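You operate a simulated robot arm through the tools that you are given. There is no shell and no other tool.

The job below is to be done with a simulated robot arm. You get a single attempt, and the scene is never put back.

JOB
Test the panel stop button on the running cup machine.
Fine: press Start, push the panel stop button in, pull it out again, press Reset, then turn the main switch off.

Only the result counts: the job must be done as asked and must still hold three seconds after the hand-in. Knocking over, shifting, dropping, spilling or breaking anything else fails it.

ROBOT AND FRAMES
A 7-joint arm with a three-finger gripper, fixed in place. Base frame: the origin is at the foot of the arm, x ahead of it, y to its left, z up. Units: mm, degrees, N and s.
Its first joint turns from -166.0 to 166.0 degrees. Payload 2.69 kg.
Tool frame: the origin (TCP) lies between the finger pads and is the grasp point; the fingertips stand 30 mm ahead of it; z points along the fingers, y is the line along which they close. The gripper opens to 128 mm. The gripper's body begins 117 mm behind the TCP.
Orientation is that of the tool frame in the base frame, as a unit quaternion [w, x, y, z]. With the fingers straight down and closing along the base's y, the tool's x points along the base's -x, its y along +y and its z along -z.

CONTROLS
- The arm moves only by the tool move_arm. Its argument "increments" is a list of rows, each an object of numbers (a shift or turn left out is 0, a gripper value left out holds the last): "x", "y", "z": the shift along the base's x, y, z in mm; "rx", "ry", "rz": the turn, a rotation vector about the base's x, y, z in degrees; "fingers": the closure, from 0 (fully open) to 1 (shut). In form: [{"x": .., "y": .., "z": .., "rx": .., "ry": .., "rz": .., "fingers": ..}, ...]. A call has 1 to 20 rows; each row shifts and turns the commanded pose from where the row before left it. Each row takes 0.2 s and may step no farther than 50 mm and 8.6 degrees from the row before; otherwise, or with a gripper value out of range, the whole call is refused. Where a pose cannot be reached the arm comes as near as it can. A force on the tool above 90 N (or 10 N above the force at the start of the call, whichever is more), or a blocked arm, ends the call early, and 0.2 s more pass. The fingers move at their own pace and stop on an object; they squeeze with about 23 N. The grip force told is the motor's: it shows also when the fingers shut on nothing. Time passes only in rows, and 0.2 s behind the last, so rows that do not move let the fingers close. It gives the time, the measured TCP pose, the force on the tool (base axes), the opening and the grip force at its end, in the units of the frame above (readings bear some noise), with the torque about the TCP (base axes, N m) and any sound that the robot's microphone picked up.
- Cameras (640 x 400 px; columns grow to the right, rows downward): "scene" is fixed at [400.3, -499.5, 1691.8]; the picture's right is [0.60, -0.80, 0.00], its down [-0.50, -0.37, -0.78] and it looks along [0.63, 0.47, -0.62] (base axes); focal length 348 px, centre (320, 200). "wrist" rides on the gripper at [58, 54, -131] in the tool frame; the picture's right is [-0.68, 0.74, 0.00], its down [-0.62, -0.57, -0.55] and it looks along [-0.40, -0.37, 0.84] (tool axes); focal length 234 px, centre (320, 200). There is no depth. A picture from a camera that has moved, and an enlarged one, comes with that camera's place and axes in the base frame and with its lens.
- snapshot(camera): a new picture of that camera. The clock stands still meanwhile.
- slide_trunk(by): slides the trunk up (or, below 0, down) by that many mm; the arm rides with it, the base frame stays. It gives what a move gives, with no picture.
- inspect(camera, box): a new picture of the part [left, top, right, bottom] of that camera's present view, enlarged. The clock stands still meanwhile.
- job_done(): hands the job in; it is judged then, once.

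Nothing tells you positions but the pictures and the camera data. Unless the task says otherwise, let go and move clear before handing in.

The tools are called after "Call:" as a command line: name --argument value ..., lists and objects as JSON in quotes. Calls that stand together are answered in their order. move_arm: Moves the arm, as the interface text tells. Its arguments: {"type":"object","properties":{"increments":{"type":"array"}},"required":["increments"]} The other tools are called the same way: slide_trunk (by) slides the trunk up or down; snapshot (camera) takes a picture; inspect (camera, box) takes an enlarged picture of a part of a camera's view; job_done () hands the job in.

At the start:

```text
time_s: 0.0
tool_pos: [642.4, -11.3, 1437.5]
orientation: [-0.001, 0.0, 1.0, 0.0]
contact_force: [0.1, 0.1, -0.1]
torque: [-0.02, -0.01, 0.01]
finger_gap: 128.1
grip_force: 0.0
trunk travel left (down, up): [-175.0, 175.0]
```

scene: 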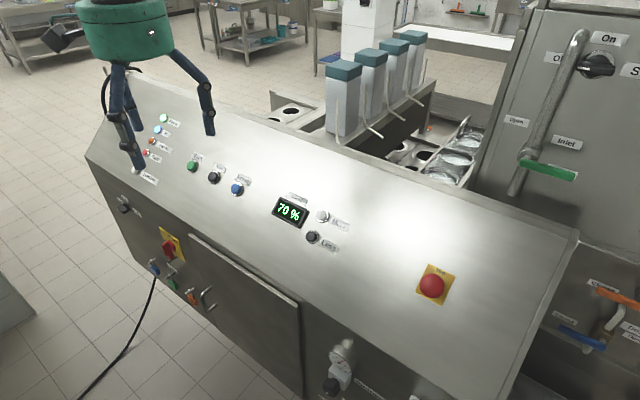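
wrist: 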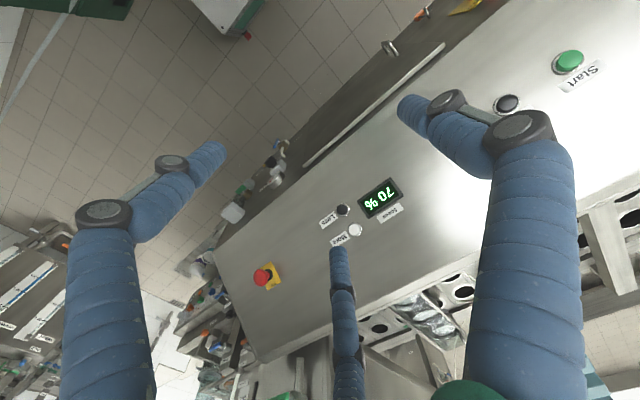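

I see a sloped control panel with Start, Stop-like and Reset buttons at left, a speed display in the middle, a red mushroom stop button on the right and a red/yellow main switch on the front. I'll take enlarged views first to read the labels.

Call:
inspect --camera "scene" --box '[100, 80, 260, 210]'

Call:
inspect --camera "scene" --box '[100, 180, 260, 320]'

Call:
inspect --camera "scene" --box '[260, 180, 480, 320]'

Call:
inspect --camera "scene" --box '[480, 0, 640, 200]'

Call:
inspect --camera "wrist" --box '[480, 30, 640, 130]'

Call:
inspect --camera "wrist" --box '[220, 160, 420, 310]'

```text
3.08 times, centred on (180, 145) of scene
camera zoom: at [400.3, -499.5, 1691.8], right [0.6, -0.8, 0.0], down [-0.5, -0.37, -0.78], along [0.63, 0.47, -0.62], focal length 1072 px, centre (751, 369)
```

zoom: 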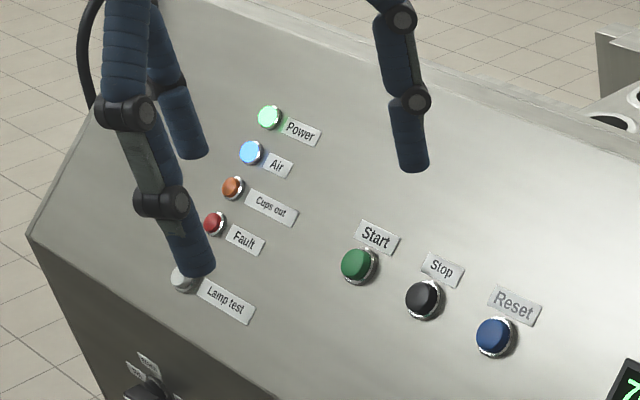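

```text
2.86 times, centred on (180, 250) of scene
camera zoom: at [400.3, -499.5, 1691.8], right [0.6, -0.8, 0.0], down [-0.5, -0.37, -0.78], along [0.63, 0.47, -0.62], focal length 996 px, centre (720, 57)
```

zoom: 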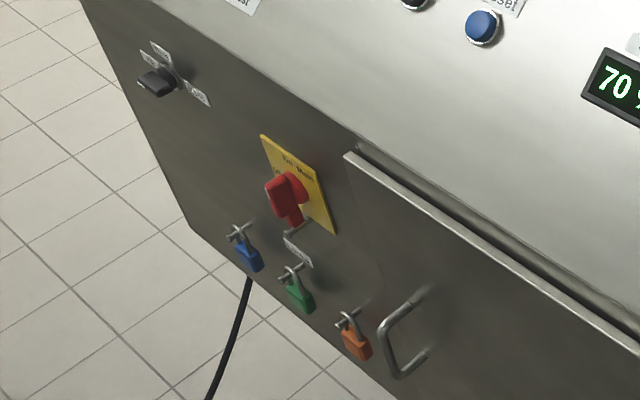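

```text
2.86 times, centred on (370, 250) of scene
camera zoom: at [400.3, -499.5, 1691.8], right [0.6, -0.8, 0.0], down [-0.5, -0.37, -0.78], along [0.63, 0.47, -0.62], focal length 996 px, centre (177, 57)
```

zoom: 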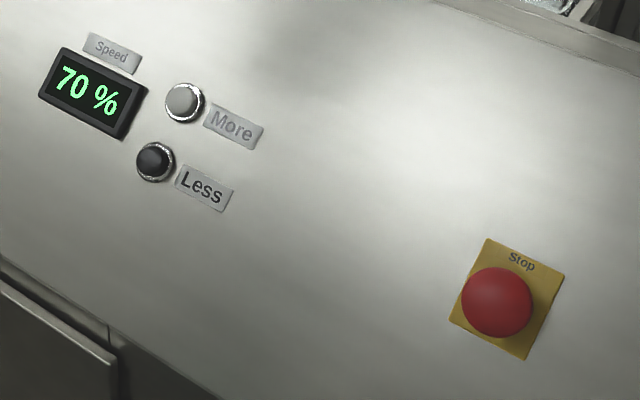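

```text
2.00 times, centred on (560, 100) of scene
camera zoom: at [400.3, -499.5, 1691.8], right [0.6, -0.8, 0.0], down [-0.5, -0.37, -0.78], along [0.63, 0.47, -0.62], focal length 697 px, centre (-160, 400)
```

zoom: 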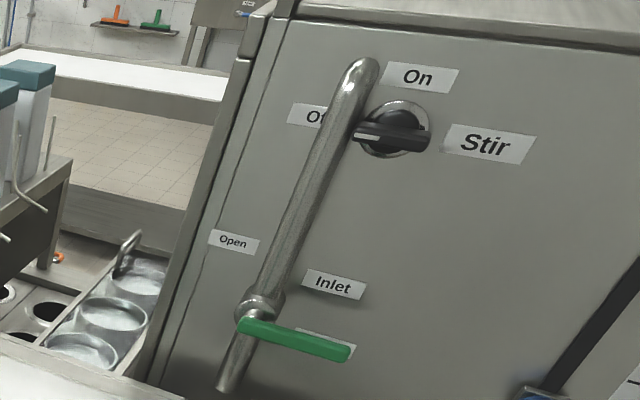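

```text
4.00 times, centred on (560, 80) of wrist
camera zoom: at [583.7, 42.8, 1567.9], right [0.68, 0.74, 0.0], down [0.62, -0.57, 0.55], along [0.4, -0.37, -0.84], focal length 937 px, centre (-640, 680)
```

zoom: 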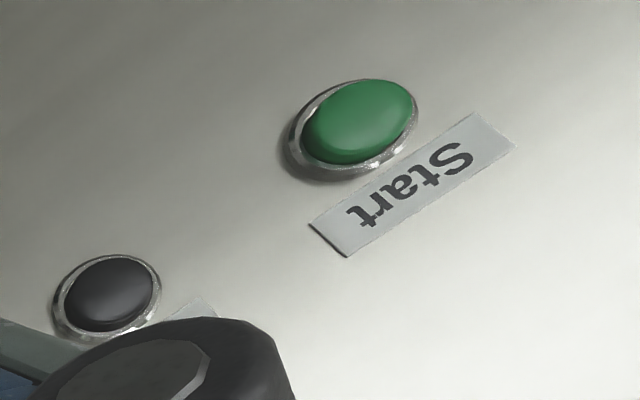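

```text
2.67 times, centred on (320, 235) of wrist
camera zoom: at [583.7, 42.8, 1567.9], right [0.68, 0.74, 0.0], down [0.62, -0.57, 0.55], along [0.4, -0.37, -0.84], focal length 624 px, centre (320, 107)
```

zoom: 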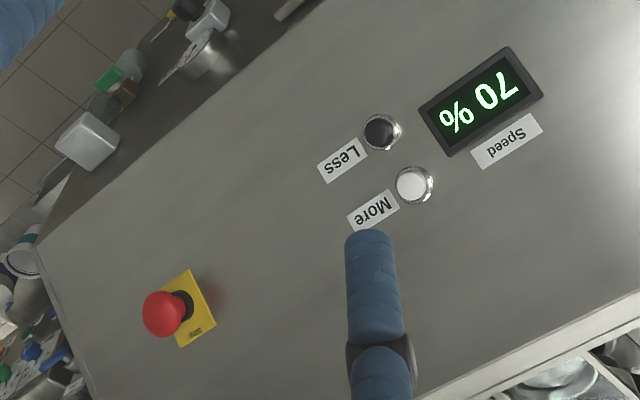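

The Start button is near (878, 339, 1115), the stop mushroom near (855, -420, 1160), and the panel slopes about 42° toward the robot. I'll tilt the tool to face the panel, close the fingers, and move closer to Start for a better view.

Call:
move_arm --increments '[{"ry": -8.5, "fingers": 1}, {"ry": -8.5, "y": 40}, {"ry": -8.5, "y": 40}, {"ry": -8.5, "y": 40}, {"ry": -8.5, "y": 40}, {"y": 40, "z": -20}, {"y": 40, "z": -40}, {"y": 40, "z": -40}, {"x": 20, "y": 10, "z": -40}, {}]'

Call:
snapshot --camera "wrist"

Call:
snapshot --camera "scene"

```text
refused: row 7 steps farther than a row can; nothing moved
```

```text
taken
camera wrist: at [583.7, 42.8, 1567.9], right [0.68, 0.74, 0.0], down [0.62, -0.57, 0.55], along [0.4, -0.37, -0.84], focal length 234 px, centre (320, 200)
```

wrist: 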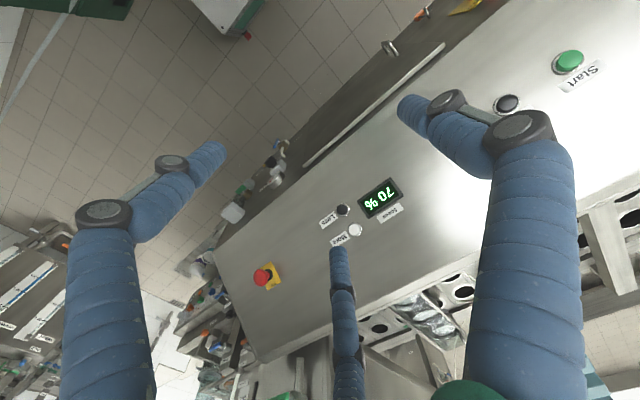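

```text
taken
```

scene: 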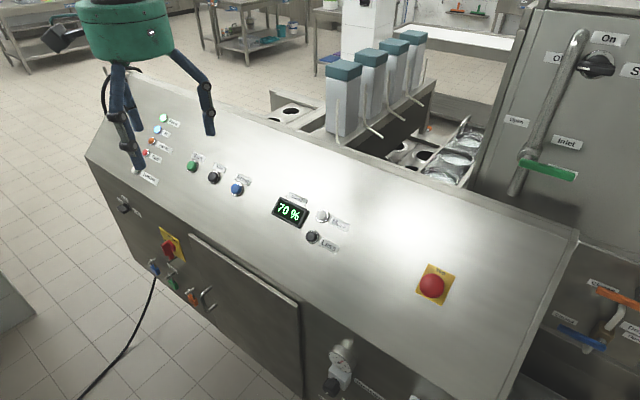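

The call was refused for one oversize step; I see the same scene as before. I'll repeat the tilt and approach with smaller steps.

Call:
move_arm --increments '[{"ry": -8.5, "fingers": 1}, {"ry": -8.5, "y": 30}, {"ry": -8.5, "y": 30}, {"ry": -8.5, "y": 30}, {"ry": -8.5, "y": 30}, {"y": 30, "z": -20}, {"y": 30, "z": -30}, {"y": 30, "z": -30}, {"x": 20, "y": 30, "z": -20}, {"x": 20, "y": 30, "z": -20}, {"y": 20}, {}]'

Call:
snapshot --camera "wrist"

Call:
snapshot --camera "scene"

```text
time_s: 2.6
tool_pos: [681.5, 276.0, 1317.1]
orientation: [0.364, -0.002, 0.931, 0.001]
contact_force: [0.3, 0.3, -0.3]
torque: [0.01, -0.04, -0.01]
finger_gap: 2.3
grip_force: 23.1
trunk travel left (down, up): [-175.0, 175.0]
```

```text
taken
camera wrist: at [550.1, 331.2, 1373.8], right [0.5, 0.74, 0.46], down [0.08, -0.57, 0.82], along [0.86, -0.37, -0.34], focal length 234 px, centre (320, 200)
```

wrist: 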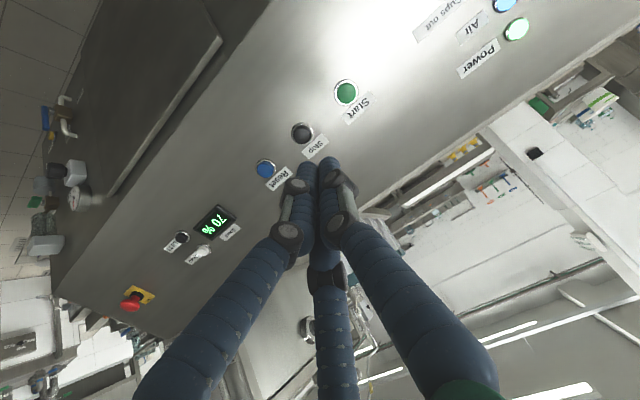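

```text
taken
```

scene: 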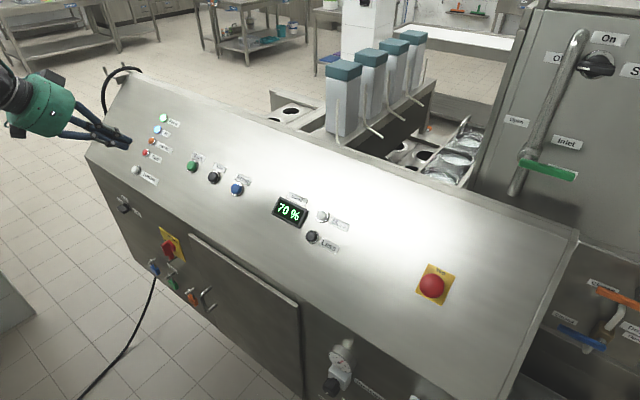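

The panel is now squarely in the wrist view with Start, Stop and Reset visible. I'll enlarge it to triangulate the buttons accurately.

Call:
inspect --camera "wrist" --box '[240, 60, 400, 200]'

Call:
inspect --camera "wrist" --box '[100, 190, 260, 330]'

Call:
inspect --camera "scene" --box '[90, 60, 260, 200]'

```text
2.86 times, centred on (320, 130) of wrist
camera zoom: at [550.1, 331.2, 1373.8], right [0.5, 0.74, 0.46], down [0.08, -0.57, 0.82], along [0.86, -0.37, -0.34], focal length 669 px, centre (320, 400)
```

zoom: 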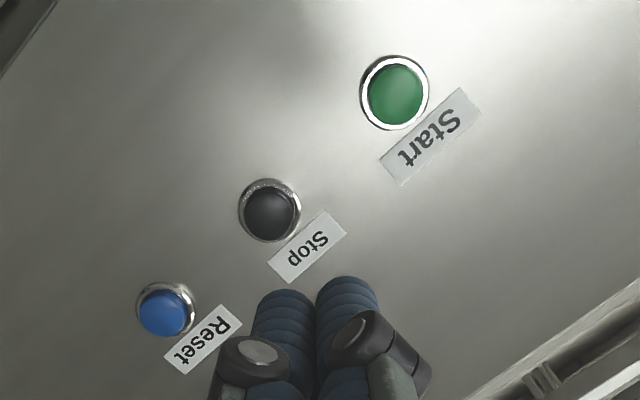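

```text
2.86 times, centred on (180, 260) of wrist
camera zoom: at [550.1, 331.2, 1373.8], right [0.5, 0.74, 0.46], down [0.08, -0.57, 0.82], along [0.86, -0.37, -0.34], focal length 669 px, centre (720, 29)
```

zoom: 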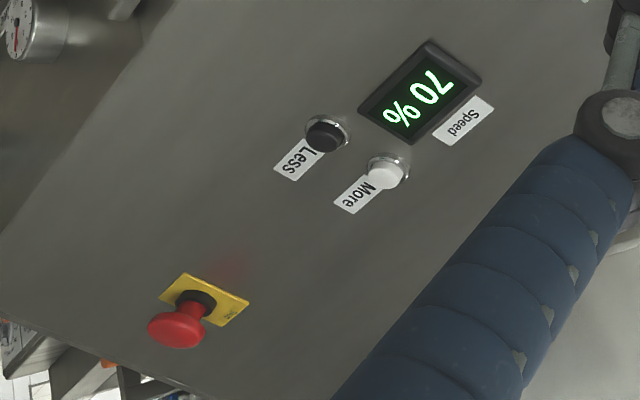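

```text
2.86 times, centred on (175, 130) of scene
camera zoom: at [400.3, -499.5, 1691.8], right [0.6, -0.8, 0.0], down [-0.5, -0.37, -0.78], along [0.63, 0.47, -0.62], focal length 996 px, centre (734, 400)
```

zoom: 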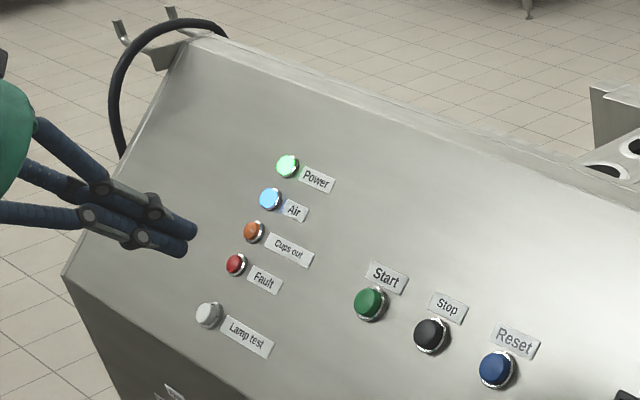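

Start is at about (869, 322, 1133), Reset at about (867, 129, 1133), and the stop cap at about (854, -420, 1162). I'll move to a point some 30 mm off Start along the panel normal and check the alignment.

Call:
move_arm --increments '[{"x": 29.4, "y": 9.3, "z": -28}, {"x": 29.4, "y": 9.3, "z": -28}, {"x": 29.4, "y": 9.3, "z": -28}, {"x": 29.4, "y": 9.3, "z": -28}, {"x": 29.3, "y": 9.2, "z": -28}, {}]'

Call:
inspect --camera "wrist" --box '[240, 100, 400, 200]'

Call:
inspect --camera "scene" --box '[130, 100, 250, 200]'

```text
time_s: 4.0
tool_pos: [832.0, 326.8, 1174.8]
orientation: [0.362, 0.0, 0.932, 0.001]
contact_force: [0.8, 0.5, -1.1]
torque: [-0.04, -0.01, 0.01]
finger_gap: 2.3
grip_force: 23.1
trunk travel left (down, up): [-175.0, 175.0]
```

```text
4.00 times, centred on (320, 150) of wrist
camera zoom: at [700.0, 380.6, 1230.7], right [0.5, 0.74, 0.46], down [0.08, -0.57, 0.82], along [0.86, -0.37, -0.34], focal length 937 px, centre (320, 400)
```

zoom: 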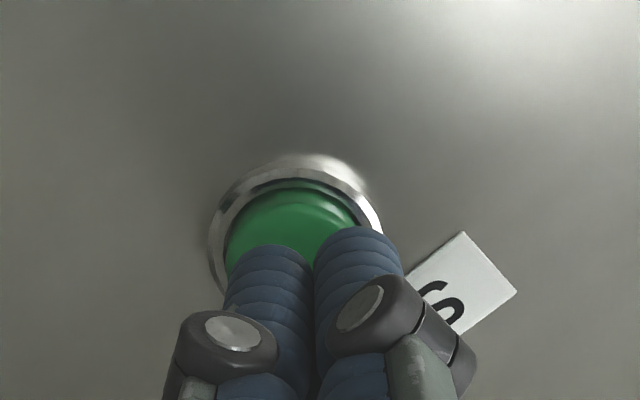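

```text
4.00 times, centred on (190, 150) of scene
camera zoom: at [400.3, -499.5, 1691.8], right [0.6, -0.8, 0.0], down [-0.5, -0.37, -0.78], along [0.63, 0.47, -0.62], focal length 1394 px, centre (840, 400)
```

zoom: 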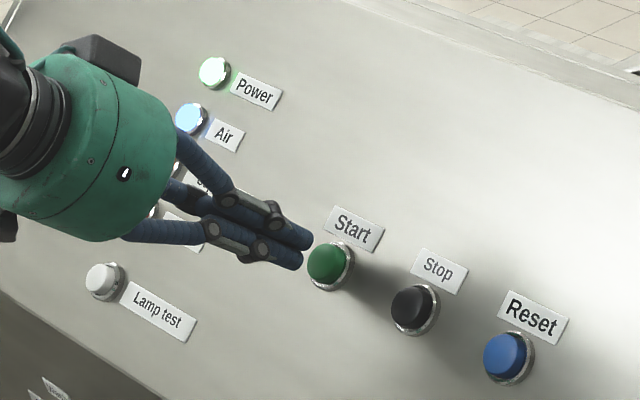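

The tips are roughly 30 mm off Start and a few millimetres too far left, so I'll correct that slightly and then advance along the panel normal.

Call:
move_arm --increments '[{"x": -1.5, "y": -3, "z": -1.4}, {"x": 8.1, "z": -8.8}, {"x": 5.4, "z": -5.9}, {}]'

Call:
inspect --camera "wrist" --box '[240, 100, 400, 200]'

Call:
inspect --camera "scene" --box '[150, 120, 230, 190]'

```text
time_s: 5.0
tool_pos: [843.1, 322.5, 1161.5]
orientation: [0.362, 0.0, 0.932, 0.0]
contact_force: [-0.8, 0.1, 0.5]
torque: [0.0, 0.01, 0.0]
finger_gap: 2.4
grip_force: 23.1
trunk travel left (down, up): [-175.0, 175.0]
```

```text
4.00 times, centred on (320, 150) of wrist
camera zoom: at [710.4, 376.6, 1217.5], right [0.5, 0.74, 0.46], down [0.08, -0.57, 0.82], along [0.86, -0.37, -0.34], focal length 937 px, centre (320, 400)
```

zoom: 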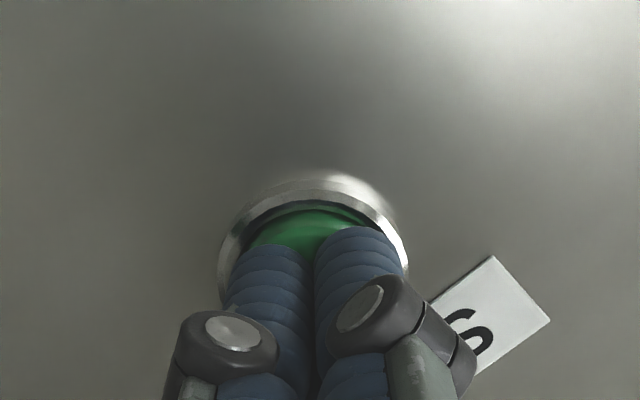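

```text
5.71 times, centred on (190, 155) of scene
camera zoom: at [400.3, -499.5, 1691.8], right [0.6, -0.8, 0.0], down [-0.5, -0.37, -0.78], along [0.63, 0.47, -0.62], focal length 1991 px, centre (1063, 457)
```

zoom: 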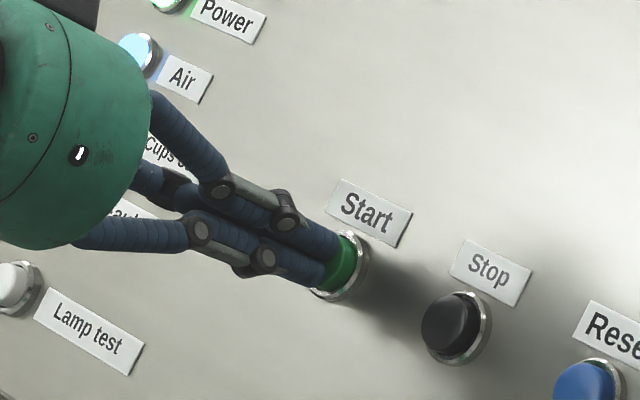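

The tips now sit centred and almost touching Start. I'll press in small steps and watch the force and sound.

Call:
move_arm --increments '[{"x": 2, "z": -2.2}, {"x": 2, "z": -2.2}, {"x": 1.4, "z": -1.5}]'

```text
time_s: 5.8
tool_pos: [845.9, 322.1, 1157.6]
orientation: [0.363, 0.001, 0.932, -0.001]
contact_force: [-8.5, -0.1, 9.7]
torque: [-0.09, -0.05, -0.03]
finger_gap: 6.0
grip_force: 31.8
trunk travel left (down, up): [-175.0, 175.0]
heard: click
```

A click was heard at about 13 N, so Start seems pressed. I'll back off along the normal and look at the panel's lamps.

Call:
move_arm --increments '[{"x": -5.4, "z": 5.9}, {"x": -13.6, "z": 14.7}, {"x": -20, "z": 22}, {"x": -20, "z": 22}, {}]'

Call:
snapshot --camera "scene"

Call:
inspect --camera "scene" --box '[130, 100, 250, 200]'

Call:
snapshot --camera "wrist"

```text
time_s: 7.0
tool_pos: [787.0, 321.5, 1221.7]
orientation: [0.362, 0.0, 0.932, 0.0]
contact_force: [0.1, -1.4, 1.0]
torque: [-0.01, 0.0, 0.01]
finger_gap: 1.9
grip_force: 31.7
trunk travel left (down, up): [-175.0, 175.0]
```

```text
taken
```

scene: 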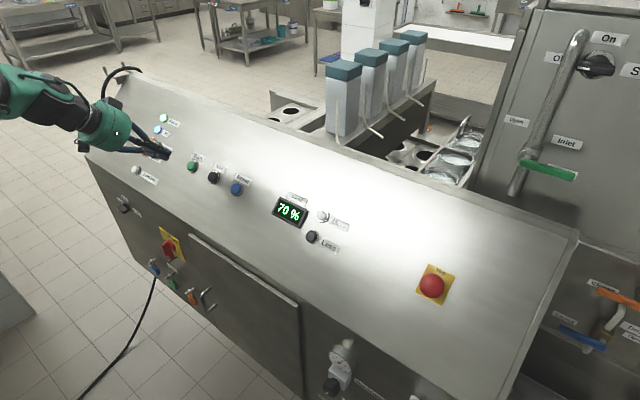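

```text
4.00 times, centred on (190, 150) of scene
camera zoom: at [400.3, -499.5, 1691.8], right [0.6, -0.8, 0.0], down [-0.5, -0.37, -0.78], along [0.63, 0.47, -0.62], focal length 1394 px, centre (840, 400)
```

zoom: 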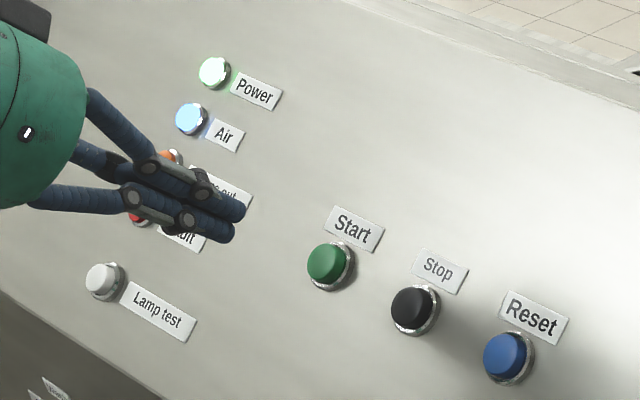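

```text
taken
camera wrist: at [655.1, 376.3, 1276.9], right [0.5, 0.74, 0.46], down [0.08, -0.57, 0.82], along [0.86, -0.37, -0.34], focal length 234 px, centre (320, 200)
```

wrist: 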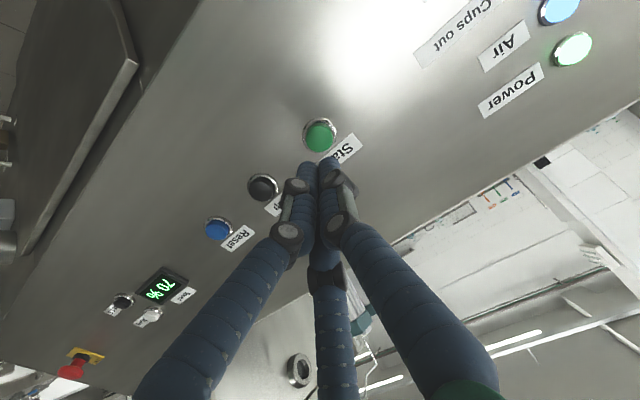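

The arm is clear of Start. I'll enlarge the view to see whether Start is lit and whether the machine is running.

Call:
inspect --camera "wrist" --box '[200, 100, 360, 250]'

Call:
inspect --camera "scene" --box '[260, 20, 500, 190]'

```text
2.67 times, centred on (280, 175) of wrist
camera zoom: at [655.1, 376.3, 1276.9], right [0.5, 0.74, 0.46], down [0.08, -0.57, 0.82], along [0.86, -0.37, -0.34], focal length 624 px, centre (427, 267)
```

zoom: 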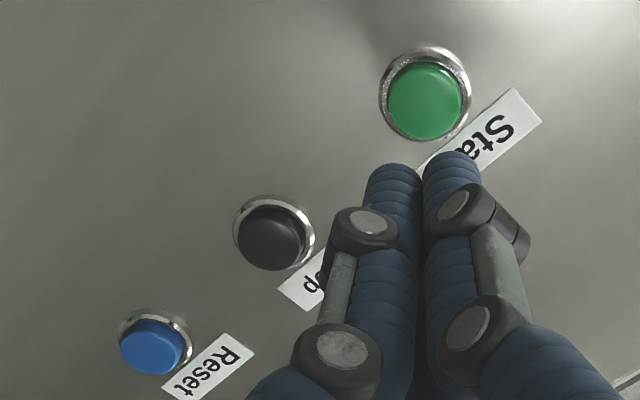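

```text
2.35 times, centred on (380, 105) of scene
camera zoom: at [400.3, -499.5, 1691.8], right [0.6, -0.8, 0.0], down [-0.5, -0.37, -0.78], along [0.63, 0.47, -0.62], focal length 820 px, centre (179, 424)
```

zoom: 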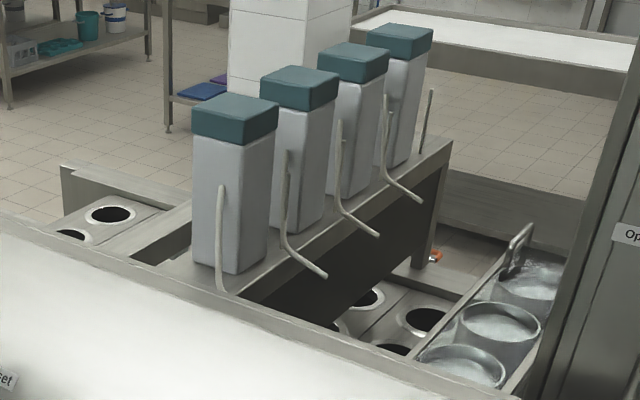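

Nothing visibly tells yet whether the machine runs. I'll let a second pass and compare the cup table and lamps.

Call:
move_arm --increments '[{"x": -20, "z": 20}, {"x": -20, "z": 20}, {"y": -30}, {"y": -30}, {"y": -30}]'

Call:
inspect --camera "scene" --box '[260, 20, 500, 190]'

Call:
inspect --camera "scene" --box '[130, 100, 250, 200]'

Call:
snapshot --camera "wrist"

```text
time_s: 8.2
tool_pos: [747.0, 231.3, 1261.5]
orientation: [0.362, 0.0, 0.932, 0.0]
contact_force: [0.2, -0.5, 0.7]
torque: [-0.04, 0.01, 0.01]
finger_gap: 2.0
grip_force: 31.9
trunk travel left (down, up): [-175.0, 175.0]
```

```text
2.35 times, centred on (380, 105) of scene
camera zoom: at [400.3, -499.5, 1691.8], right [0.6, -0.8, 0.0], down [-0.5, -0.37, -0.78], along [0.63, 0.47, -0.62], focal length 820 px, centre (179, 424)
```

zoom: 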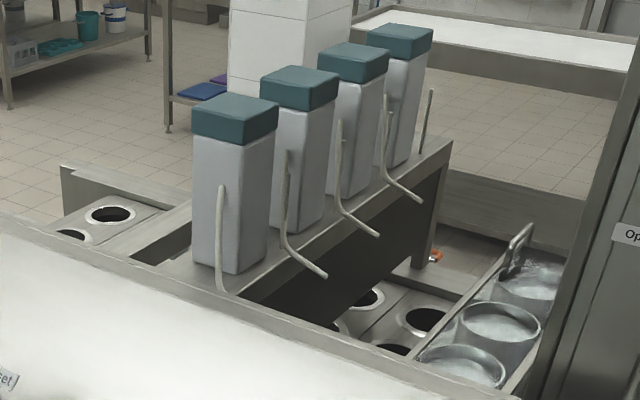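

```text
4.00 times, centred on (190, 150) of scene
camera zoom: at [400.3, -499.5, 1691.8], right [0.6, -0.8, 0.0], down [-0.5, -0.37, -0.78], along [0.63, 0.47, -0.62], focal length 1394 px, centre (840, 400)
```

zoom: 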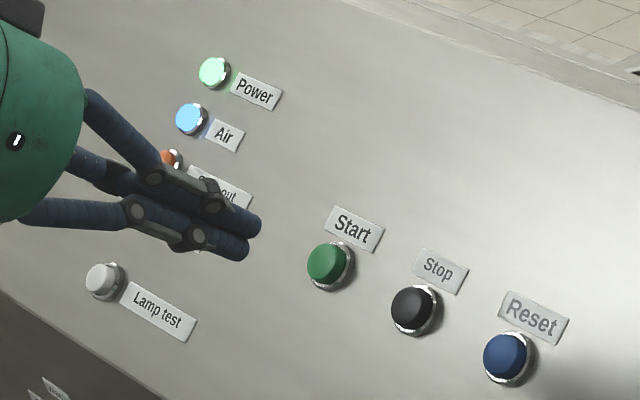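

```text
taken
camera wrist: at [615.8, 285.5, 1317.6], right [0.5, 0.74, 0.46], down [0.08, -0.57, 0.82], along [0.86, -0.37, -0.34], focal length 234 px, centre (320, 200)
```

wrist: 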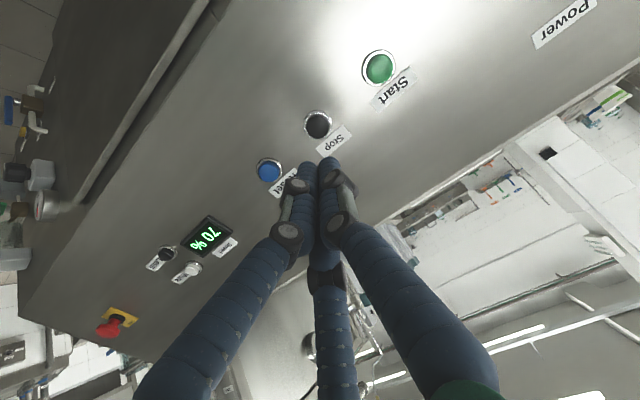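

Start gave a distinct click; the lamps show no other change. Next I'll travel along the panel at a safe height to the stop mushroom and look at it from close by.

Call:
move_arm --increments '[{"y": -45}, {"y": -45}, {"y": -45}, {"y": -45}, {"y": -45}, {"y": -45}, {"y": -45}, {"y": -45}, {"y": -45}, {"y": -45}, {"y": -45}, {"y": -45}, {"y": -45}, {"y": -45, "x": 10, "z": -10}, {"x": 10, "z": -10}, {}]'

Call:
snapshot --camera "wrist"

Call:
snapshot --camera "scene"

```text
time_s: 11.6
tool_pos: [765.2, -397.3, 1240.6]
orientation: [0.363, 0.0, 0.932, 0.0]
contact_force: [-0.1, 1.2, -0.2]
torque: [-0.02, 0.0, -0.04]
finger_gap: 2.1
grip_force: 31.2
trunk travel left (down, up): [-175.0, 175.0]
```

```text
taken
camera wrist: at [634.4, -343.7, 1296.4], right [0.5, 0.74, 0.46], down [0.08, -0.57, 0.82], along [0.86, -0.37, -0.34], focal length 234 px, centre (320, 200)
```

wrist: 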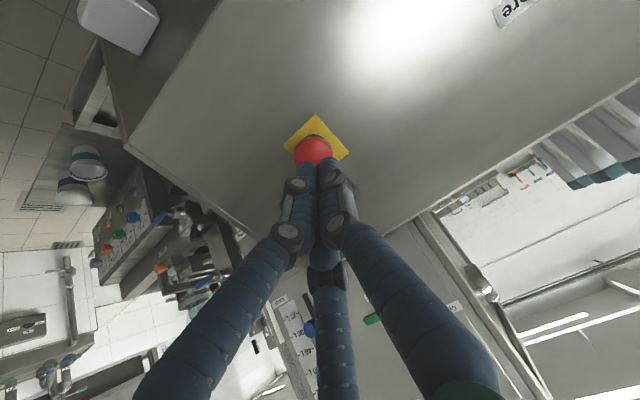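

```text
taken
```

scene: 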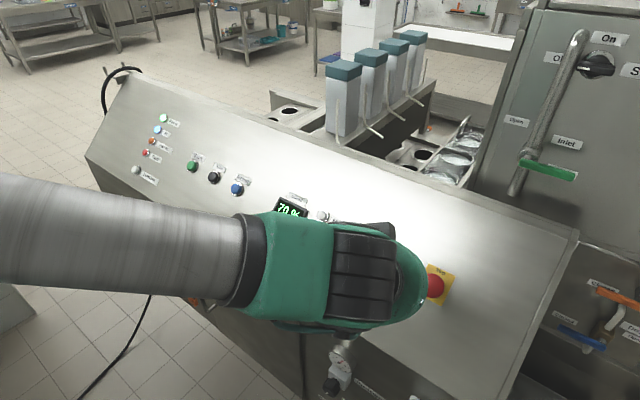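

The tips now face the mushroom. I'll check whether the cup table moved since Start, view the lamps unobstructed, and zoom on the mushroom.

Call:
inspect --camera "scene" --box '[260, 20, 500, 190]'

Call:
inspect --camera "scene" --box '[120, 100, 260, 200]'

Call:
inspect --camera "wrist" --box '[260, 90, 380, 190]'

```text
2.35 times, centred on (380, 105) of scene
camera zoom: at [400.3, -499.5, 1691.8], right [0.6, -0.8, 0.0], down [-0.5, -0.37, -0.78], along [0.63, 0.47, -0.62], focal length 820 px, centre (179, 424)
```

zoom: 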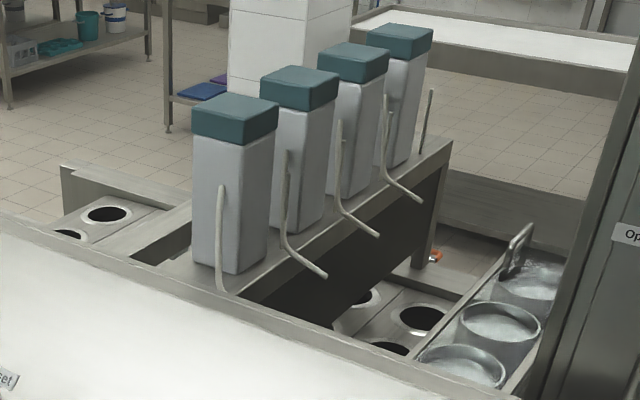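

```text
4.00 times, centred on (190, 150) of scene
camera zoom: at [400.3, -499.5, 1691.8], right [0.6, -0.8, 0.0], down [-0.5, -0.37, -0.78], along [0.63, 0.47, -0.62], focal length 1394 px, centre (840, 400)
```

zoom: 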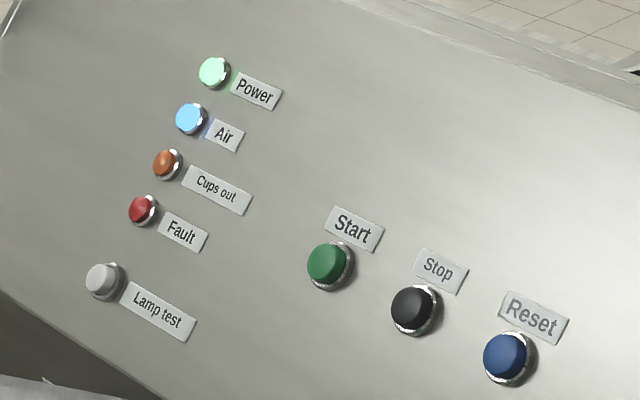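

```text
4.00 times, centred on (320, 140) of wrist
camera zoom: at [634.4, -343.7, 1296.4], right [0.5, 0.74, 0.46], down [0.08, -0.57, 0.82], along [0.86, -0.37, -0.34], focal length 937 px, centre (320, 440)
```

zoom: 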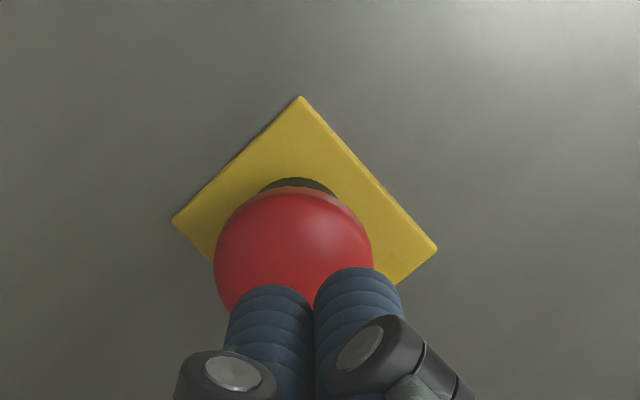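

The cup table has moved, so the machine is running. The mushroom cap is centred near (856, -419, 1160); I'll line up short of it along the normal and check.

Call:
move_arm --increments '[{"x": 17, "y": -7, "z": -13.2}, {"x": 17, "y": -7, "z": -13.2}, {"x": 16.8, "y": -7.1, "z": -13.2}, {}]'

Call:
inspect --camera "wrist" --box '[260, 90, 380, 190]'

Call:
inspect --camera "scene" --box '[360, 220, 480, 320]'

```text
time_s: 12.6
tool_pos: [818.0, -419.5, 1200.4]
orientation: [0.362, 0.0, 0.932, 0.0]
contact_force: [-0.3, -0.2, -0.1]
torque: [0.04, -0.01, -0.01]
finger_gap: 2.0
grip_force: 30.9
trunk travel left (down, up): [-175.0, 175.0]
```

```text
4.00 times, centred on (320, 140) of wrist
camera zoom: at [685.8, -365.5, 1257.5], right [0.5, 0.74, 0.46], down [0.08, -0.57, 0.82], along [0.86, -0.37, -0.34], focal length 937 px, centre (320, 440)
```

zoom: 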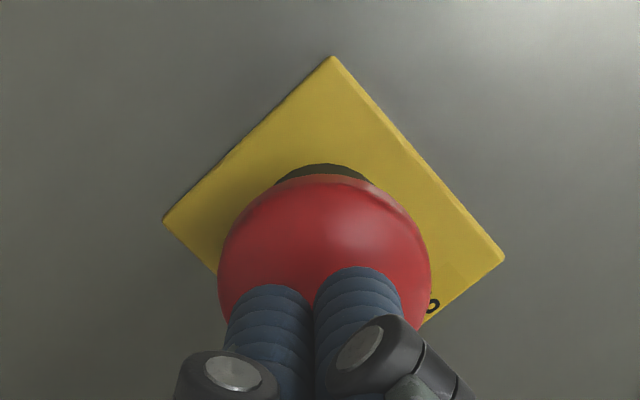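

```text
4.00 times, centred on (420, 270) of scene
camera zoom: at [400.3, -499.5, 1691.8], right [0.6, -0.8, 0.0], down [-0.5, -0.37, -0.78], along [0.63, 0.47, -0.62], focal length 1394 px, centre (-80, -80)
```

zoom: 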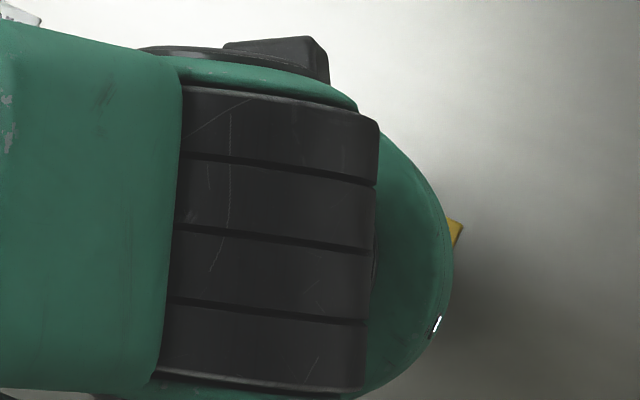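

The tool axis points at the centre of the cap (about 45 mm across). I'll now push it in step by step.

Call:
move_arm --increments '[{"x": 6.8, "z": -7.3}, {"x": 5.4, "z": -5.9}, {"x": 2.7, "z": -2.9}, {"x": 2, "z": -2.2}, {"x": 2, "z": -2.2}, {"x": 1.4, "z": -1.5}]'

```text
time_s: 14.0
tool_pos: [834.9, -418.1, 1183.1]
orientation: [0.364, 0.0, 0.931, -0.001]
contact_force: [-34.2, 3.1, 19.3]
torque: [0.12, 0.37, 0.01]
finger_gap: 6.1
grip_force: 31.5
trunk travel left (down, up): [-175.0, 175.0]
```

There is contact at about 39 N with no click yet, so I'll keep pressing in small steps.

Call:
move_arm --increments '[{"x": 1.4, "z": -1.5}, {"x": 1.4, "z": -1.5}]'

Call:
inspect --camera "wrist" --box '[260, 90, 380, 190]'

```text
time_s: 14.6
tool_pos: [836.7, -418.5, 1182.9]
orientation: [0.365, -0.001, 0.931, -0.002]
contact_force: [-65.7, 4.4, 36.2]
torque: [0.22, 0.71, -0.02]
finger_gap: 6.2
grip_force: 31.2
trunk travel left (down, up): [-175.0, 175.0]
```

```text
4.00 times, centred on (320, 140) of wrist
camera zoom: at [704.0, -364.7, 1237.9], right [0.5, 0.74, 0.46], down [0.08, -0.56, 0.82], along [0.86, -0.37, -0.34], focal length 937 px, centre (320, 440)
```

zoom: 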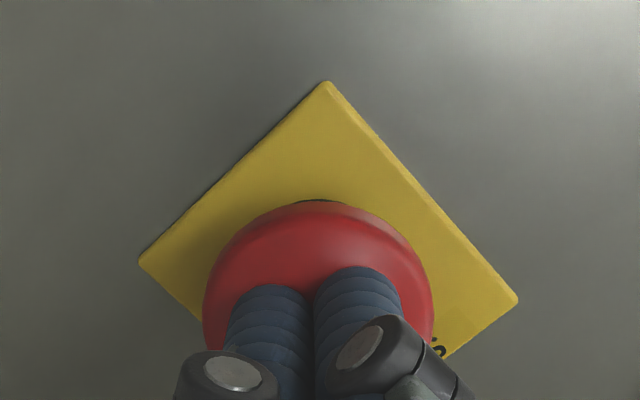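

The cap looks pushed in, with its neck almost hidden and the force rising to 75 N. I'll ease off to see whether it stays in.

Call:
move_arm --increments '[{"x": -5, "z": 5.4}, {"x": -6.8, "z": 7.4}, {"x": -10, "z": 10.8}, {"x": -20.4, "z": 22}, {}]'

Call:
inspect --camera "wrist" --box '[260, 90, 380, 190]'

Call:
inspect --camera "scene" --box '[120, 100, 260, 200]'

Call:
inspect --camera "scene" --box '[260, 20, 500, 190]'

```text
time_s: 15.8
tool_pos: [797.6, -420.1, 1221.8]
orientation: [0.363, 0.0, 0.932, 0.0]
contact_force: [0.2, -0.2, 0.9]
torque: [-0.03, -0.01, -0.01]
finger_gap: 2.0
grip_force: 30.9
trunk travel left (down, up): [-175.0, 175.0]
```

```text
4.00 times, centred on (320, 140) of wrist
camera zoom: at [666.4, -365.1, 1278.0], right [0.5, 0.74, 0.46], down [0.08, -0.57, 0.82], along [0.86, -0.37, -0.34], focal length 937 px, centre (320, 440)
```

zoom: 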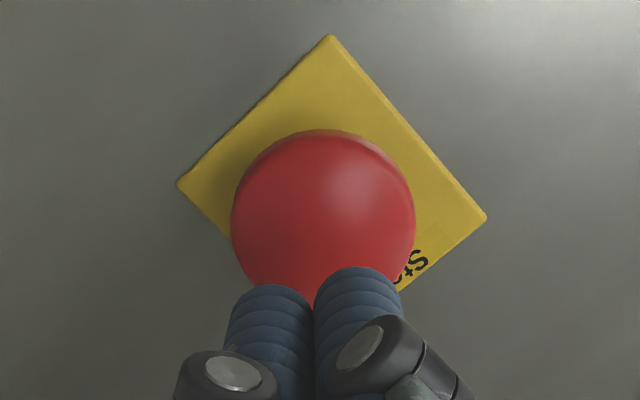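

```text
4.00 times, centred on (190, 150) of scene
camera zoom: at [400.3, -499.5, 1691.8], right [0.6, -0.8, 0.0], down [-0.5, -0.37, -0.78], along [0.63, 0.47, -0.62], focal length 1394 px, centre (840, 400)
```

zoom: 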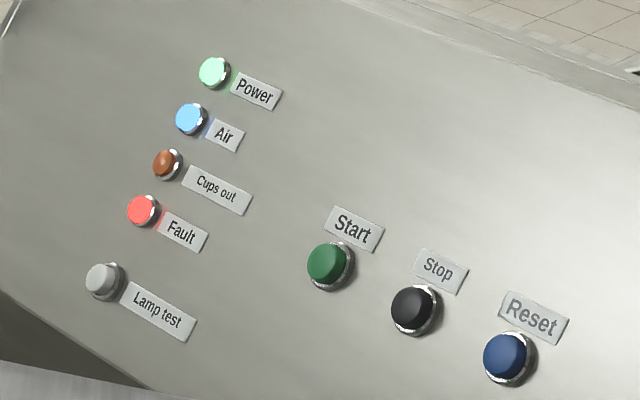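

```text
2.35 times, centred on (380, 105) of scene
camera zoom: at [400.3, -499.5, 1691.8], right [0.6, -0.8, 0.0], down [-0.5, -0.37, -0.78], along [0.63, 0.47, -0.62], focal length 820 px, centre (179, 424)
```

zoom: 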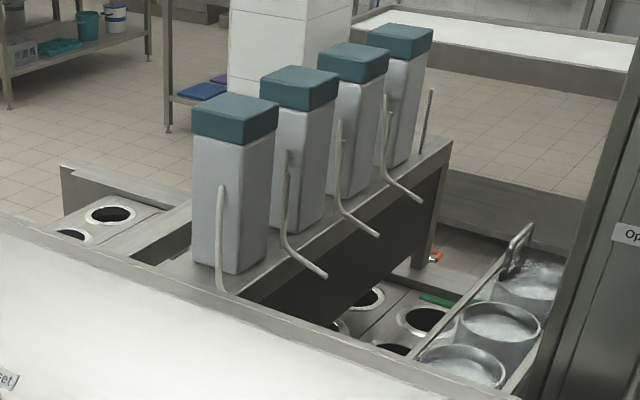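

The Fault lamp is now lit and the cap stays in, so the stop is latched. Next I'll open the fingers and straddle the cap, first stopping level with its top.

Call:
move_arm --increments '[{"fingers": 0.3}, {"x": 2.6, "y": -1.5, "z": 2.4}, {}, {"x": 10, "z": -10.8}, {"x": 10, "z": -10.8}, {}]'

Call:
inspect --camera "wrist" --box '[220, 60, 420, 200]'

Call:
snapshot --camera "wrist"

```text
time_s: 17.2
tool_pos: [820.2, -421.2, 1201.8]
orientation: [0.363, 0.0, 0.932, 0.0]
contact_force: [0.0, -0.6, 0.0]
torque: [-0.01, 0.04, -0.01]
finger_gap: 89.9
grip_force: 0.1
trunk travel left (down, up): [-175.0, 175.0]
```

```text
2.86 times, centred on (320, 130) of wrist
camera zoom: at [689.7, -366.7, 1258.3], right [0.5, 0.74, 0.46], down [0.08, -0.57, 0.82], along [0.86, -0.37, -0.34], focal length 669 px, centre (320, 400)
```

zoom: 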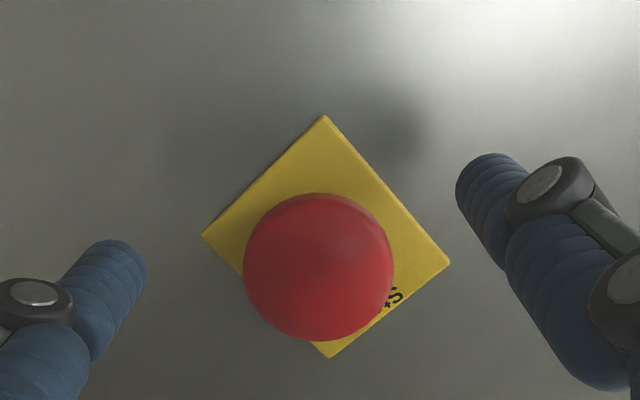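

```text
taken
camera wrist: at [689.7, -366.7, 1258.3], right [0.5, 0.74, 0.46], down [0.08, -0.57, 0.82], along [0.86, -0.37, -0.34], focal length 234 px, centre (320, 200)
```

wrist: 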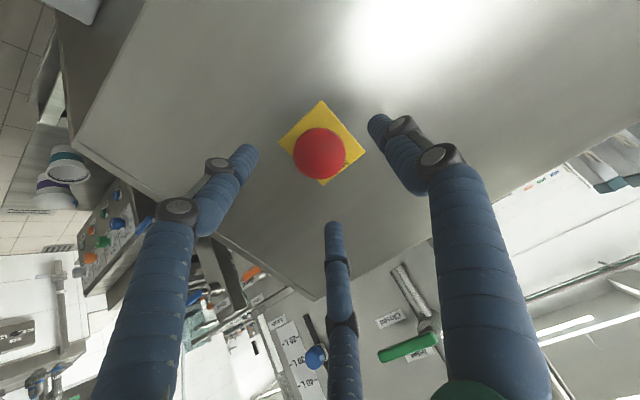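

The cap is centred between the three open digits. I'll advance so the tips pass the cap's rim, then look again.

Call:
move_arm --increments '[{"x": 9.5, "z": -10.3}, {"x": 9.5, "z": -10.3}, {"x": 8.1, "z": -8.8}, {}]'

Call:
snapshot --camera "wrist"

Call:
inspect --camera "wrist" --box '[220, 80, 420, 220]'

```text
time_s: 18.2
tool_pos: [850.5, -420.5, 1171.1]
orientation: [0.363, 0.0, 0.932, 0.0]
contact_force: [1.1, -0.3, 0.3]
torque: [0.02, -0.05, 0.01]
finger_gap: 89.7
grip_force: 0.1
trunk travel left (down, up): [-175.0, 175.0]
```

```text
taken
camera wrist: at [718.0, -366.3, 1227.6], right [0.5, 0.74, 0.46], down [0.08, -0.57, 0.82], along [0.86, -0.37, -0.34], focal length 234 px, centre (320, 200)
```

wrist: 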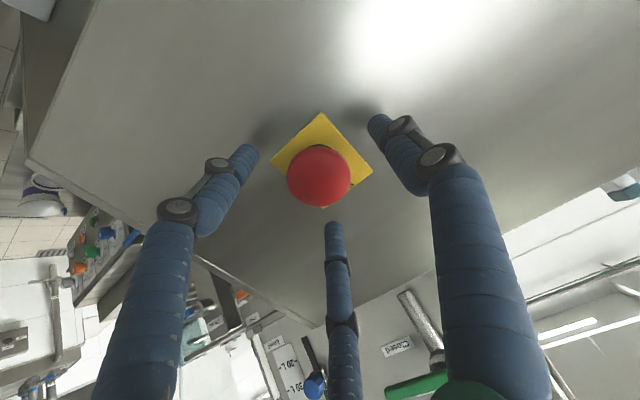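

```text
2.86 times, centred on (320, 150) of wrist
camera zoom: at [718.0, -366.3, 1227.6], right [0.5, 0.74, 0.46], down [0.08, -0.57, 0.82], along [0.86, -0.37, -0.34], focal length 669 px, centre (320, 343)
```

zoom: 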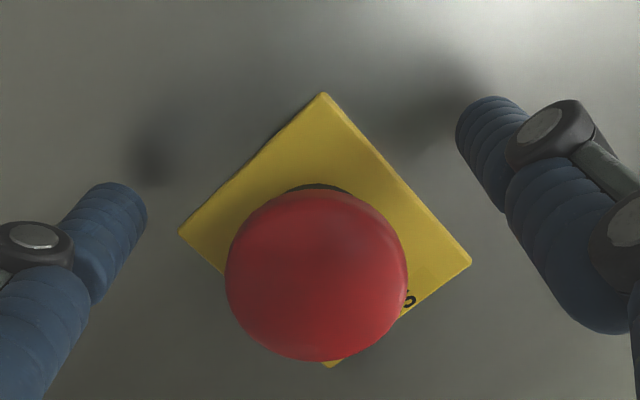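

The tips are beside the cap, with the plate surface some 20 mm beyond them. I'll go about 12 mm deeper so the tips sit behind the cap's rim, then close.

Call:
move_arm --increments '[{"x": 4.1, "z": -4.4}, {"x": 4.1, "z": -4.4}, {}]'

Call:
inspect --camera "wrist" --box '[220, 80, 420, 220]'

Call:
inspect --camera "scene" --box '[360, 220, 500, 320]'

```text
time_s: 19.0
tool_pos: [857.0, -419.9, 1163.7]
orientation: [0.362, 0.0, 0.932, 0.0]
contact_force: [-0.1, -0.9, 0.2]
torque: [0.0, -0.01, -0.03]
finger_gap: 89.4
grip_force: 0.1
trunk travel left (down, up): [-175.0, 175.0]
```

```text
2.86 times, centred on (320, 150) of wrist
camera zoom: at [725.9, -366.8, 1219.9], right [0.5, 0.74, 0.46], down [0.08, -0.57, 0.82], along [0.86, -0.37, -0.34], focal length 669 px, centre (320, 343)
```

zoom: 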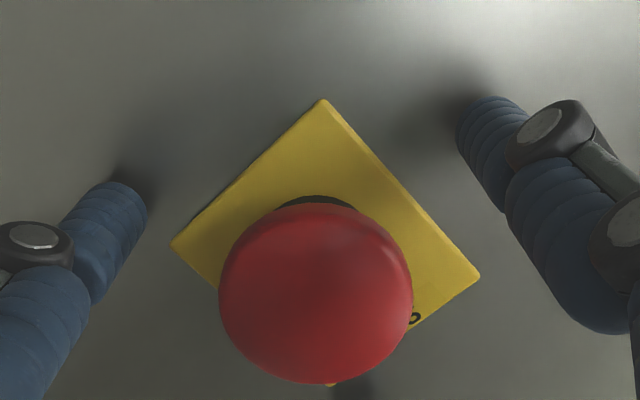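

```text
4.00 times, centred on (430, 270) of scene
camera zoom: at [400.3, -499.5, 1691.8], right [0.6, -0.8, 0.0], down [-0.5, -0.37, -0.78], along [0.63, 0.47, -0.62], focal length 1394 px, centre (-120, -80)
```

zoom: 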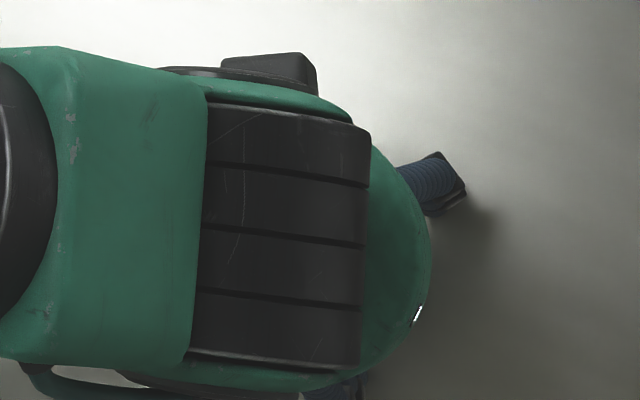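

The tips are about 10 mm off the plate with no contact. I'll close the fingers on the cap and its neck.

Call:
move_arm --increments '[{"fingers": 0.6}, {"fingers": 0.8}, {"fingers": 1}, {}]'

Call:
inspect --camera "wrist" --box '[220, 80, 420, 220]'

```text
time_s: 20.0
tool_pos: [854.7, -419.7, 1161.9]
orientation: [0.361, 0.0, 0.933, 0.0]
contact_force: [-15.0, 9.3, -9.7]
torque: [0.38, 0.21, 0.03]
finger_gap: 42.3
grip_force: 44.8
trunk travel left (down, up): [-175.0, 175.0]
```

```text
2.86 times, centred on (320, 150) of wrist
camera zoom: at [724.5, -365.8, 1218.5], right [0.5, 0.74, 0.46], down [0.09, -0.57, 0.82], along [0.86, -0.37, -0.35], focal length 669 px, centre (320, 343)
```

zoom: 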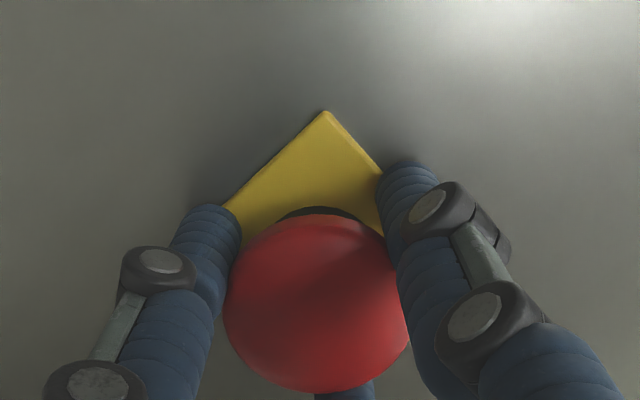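

The fingers grip the cap (gap 42 mm, grip 45 N). I'll pull straight out along the panel normal in small steps.

Call:
move_arm --increments '[{"x": -2, "z": 2.2}, {"x": -2, "z": 2.2}, {"x": -2, "z": 2.2}]'

Call:
inspect --camera "wrist" --box '[220, 80, 420, 220]'

Call:
inspect --camera "scene" --box '[120, 100, 260, 200]'

```text
time_s: 20.8
tool_pos: [851.6, -420.0, 1166.8]
orientation: [0.361, 0.0, 0.933, 0.001]
contact_force: [-11.3, 10.5, -23.0]
torque: [0.1, 0.0, -0.16]
finger_gap: 42.5
grip_force: 44.9
trunk travel left (down, up): [-175.0, 175.0]
```

```text
2.86 times, centred on (320, 150) of wrist
camera zoom: at [719.4, -365.8, 1224.1], right [0.5, 0.74, 0.46], down [0.09, -0.57, 0.82], along [0.86, -0.37, -0.35], focal length 669 px, centre (320, 343)
```

zoom: 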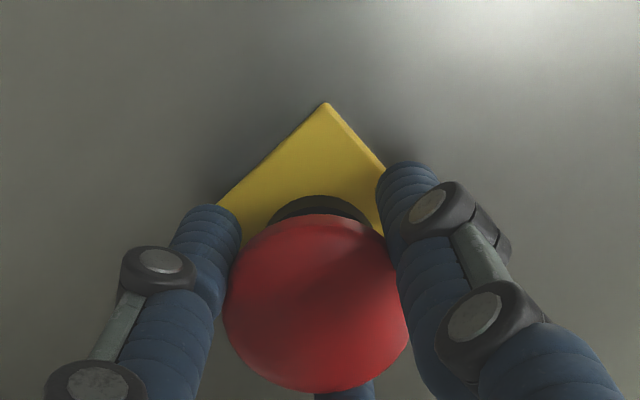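

```text
4.00 times, centred on (190, 150) of scene
camera zoom: at [400.3, -499.5, 1691.8], right [0.6, -0.8, 0.0], down [-0.5, -0.37, -0.78], along [0.63, 0.47, -0.62], focal length 1394 px, centre (840, 400)
```

zoom: 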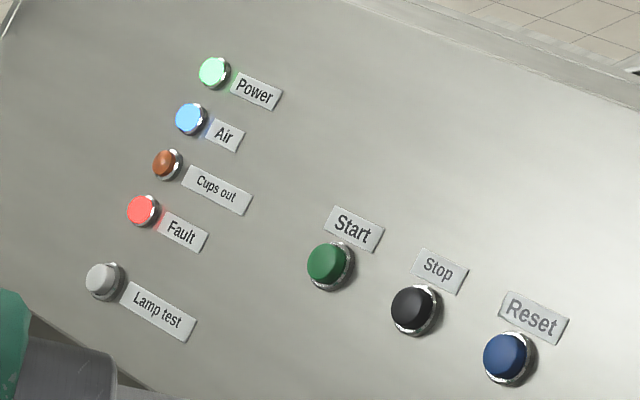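

The cap is moving out with the fingers and the neck is showing more. I'll keep pulling a few millimetres.

Call:
move_arm --increments '[{"x": -1.4, "z": 1.5}, {"x": -1.4, "z": 1.5}, {"x": -1.4, "z": 1.5}]'

Call:
inspect --camera "wrist" --box '[220, 80, 420, 220]'

```text
time_s: 21.6
tool_pos: [847.4, -419.8, 1170.7]
orientation: [0.36, 0.0, 0.933, 0.001]
contact_force: [1.3, 10.5, -39.9]
torque: [0.2, 0.02, -0.05]
finger_gap: 42.9
grip_force: 45.9
trunk travel left (down, up): [-175.0, 175.0]
```

```text
2.86 times, centred on (320, 150) of wrist
camera zoom: at [716.8, -365.9, 1227.7], right [0.5, 0.74, 0.46], down [0.09, -0.57, 0.82], along [0.86, -0.37, -0.35], focal length 669 px, centre (320, 343)
```

zoom: 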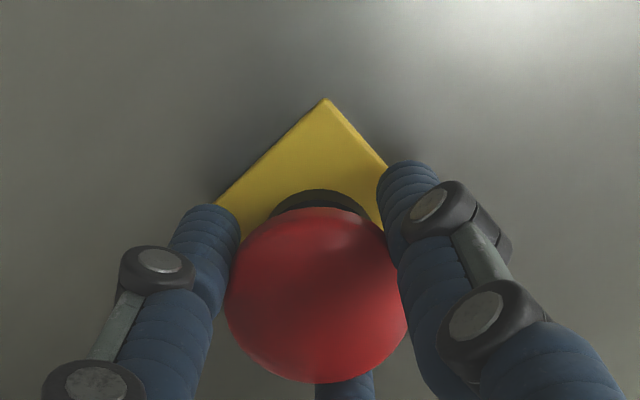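

The pull is at about 30 N and the neck is clearly visible. I'll pull a bit more and check whether the cap is fully out.

Call:
move_arm --increments '[{"x": -1.4, "z": 1.5}, {"x": -1.4, "z": 1.5}, {"x": -1.4, "z": 1.5}]'

Call:
inspect --camera "wrist" --box '[220, 80, 420, 220]'

```text
time_s: 22.4
tool_pos: [843.4, -421.1, 1175.9]
orientation: [0.36, 0.0, 0.933, 0.001]
contact_force: [0.2, 11.5, -41.6]
torque: [0.32, 0.2, -0.01]
finger_gap: 43.3
grip_force: 45.0
trunk travel left (down, up): [-175.0, 175.0]
```

```text
2.86 times, centred on (320, 150) of wrist
camera zoom: at [712.4, -365.9, 1232.5], right [0.5, 0.74, 0.46], down [0.09, -0.57, 0.82], along [0.86, -0.37, -0.35], focal length 669 px, centre (320, 343)
```

zoom: 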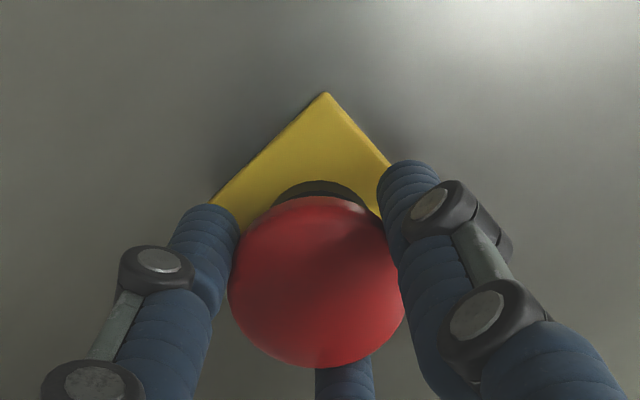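

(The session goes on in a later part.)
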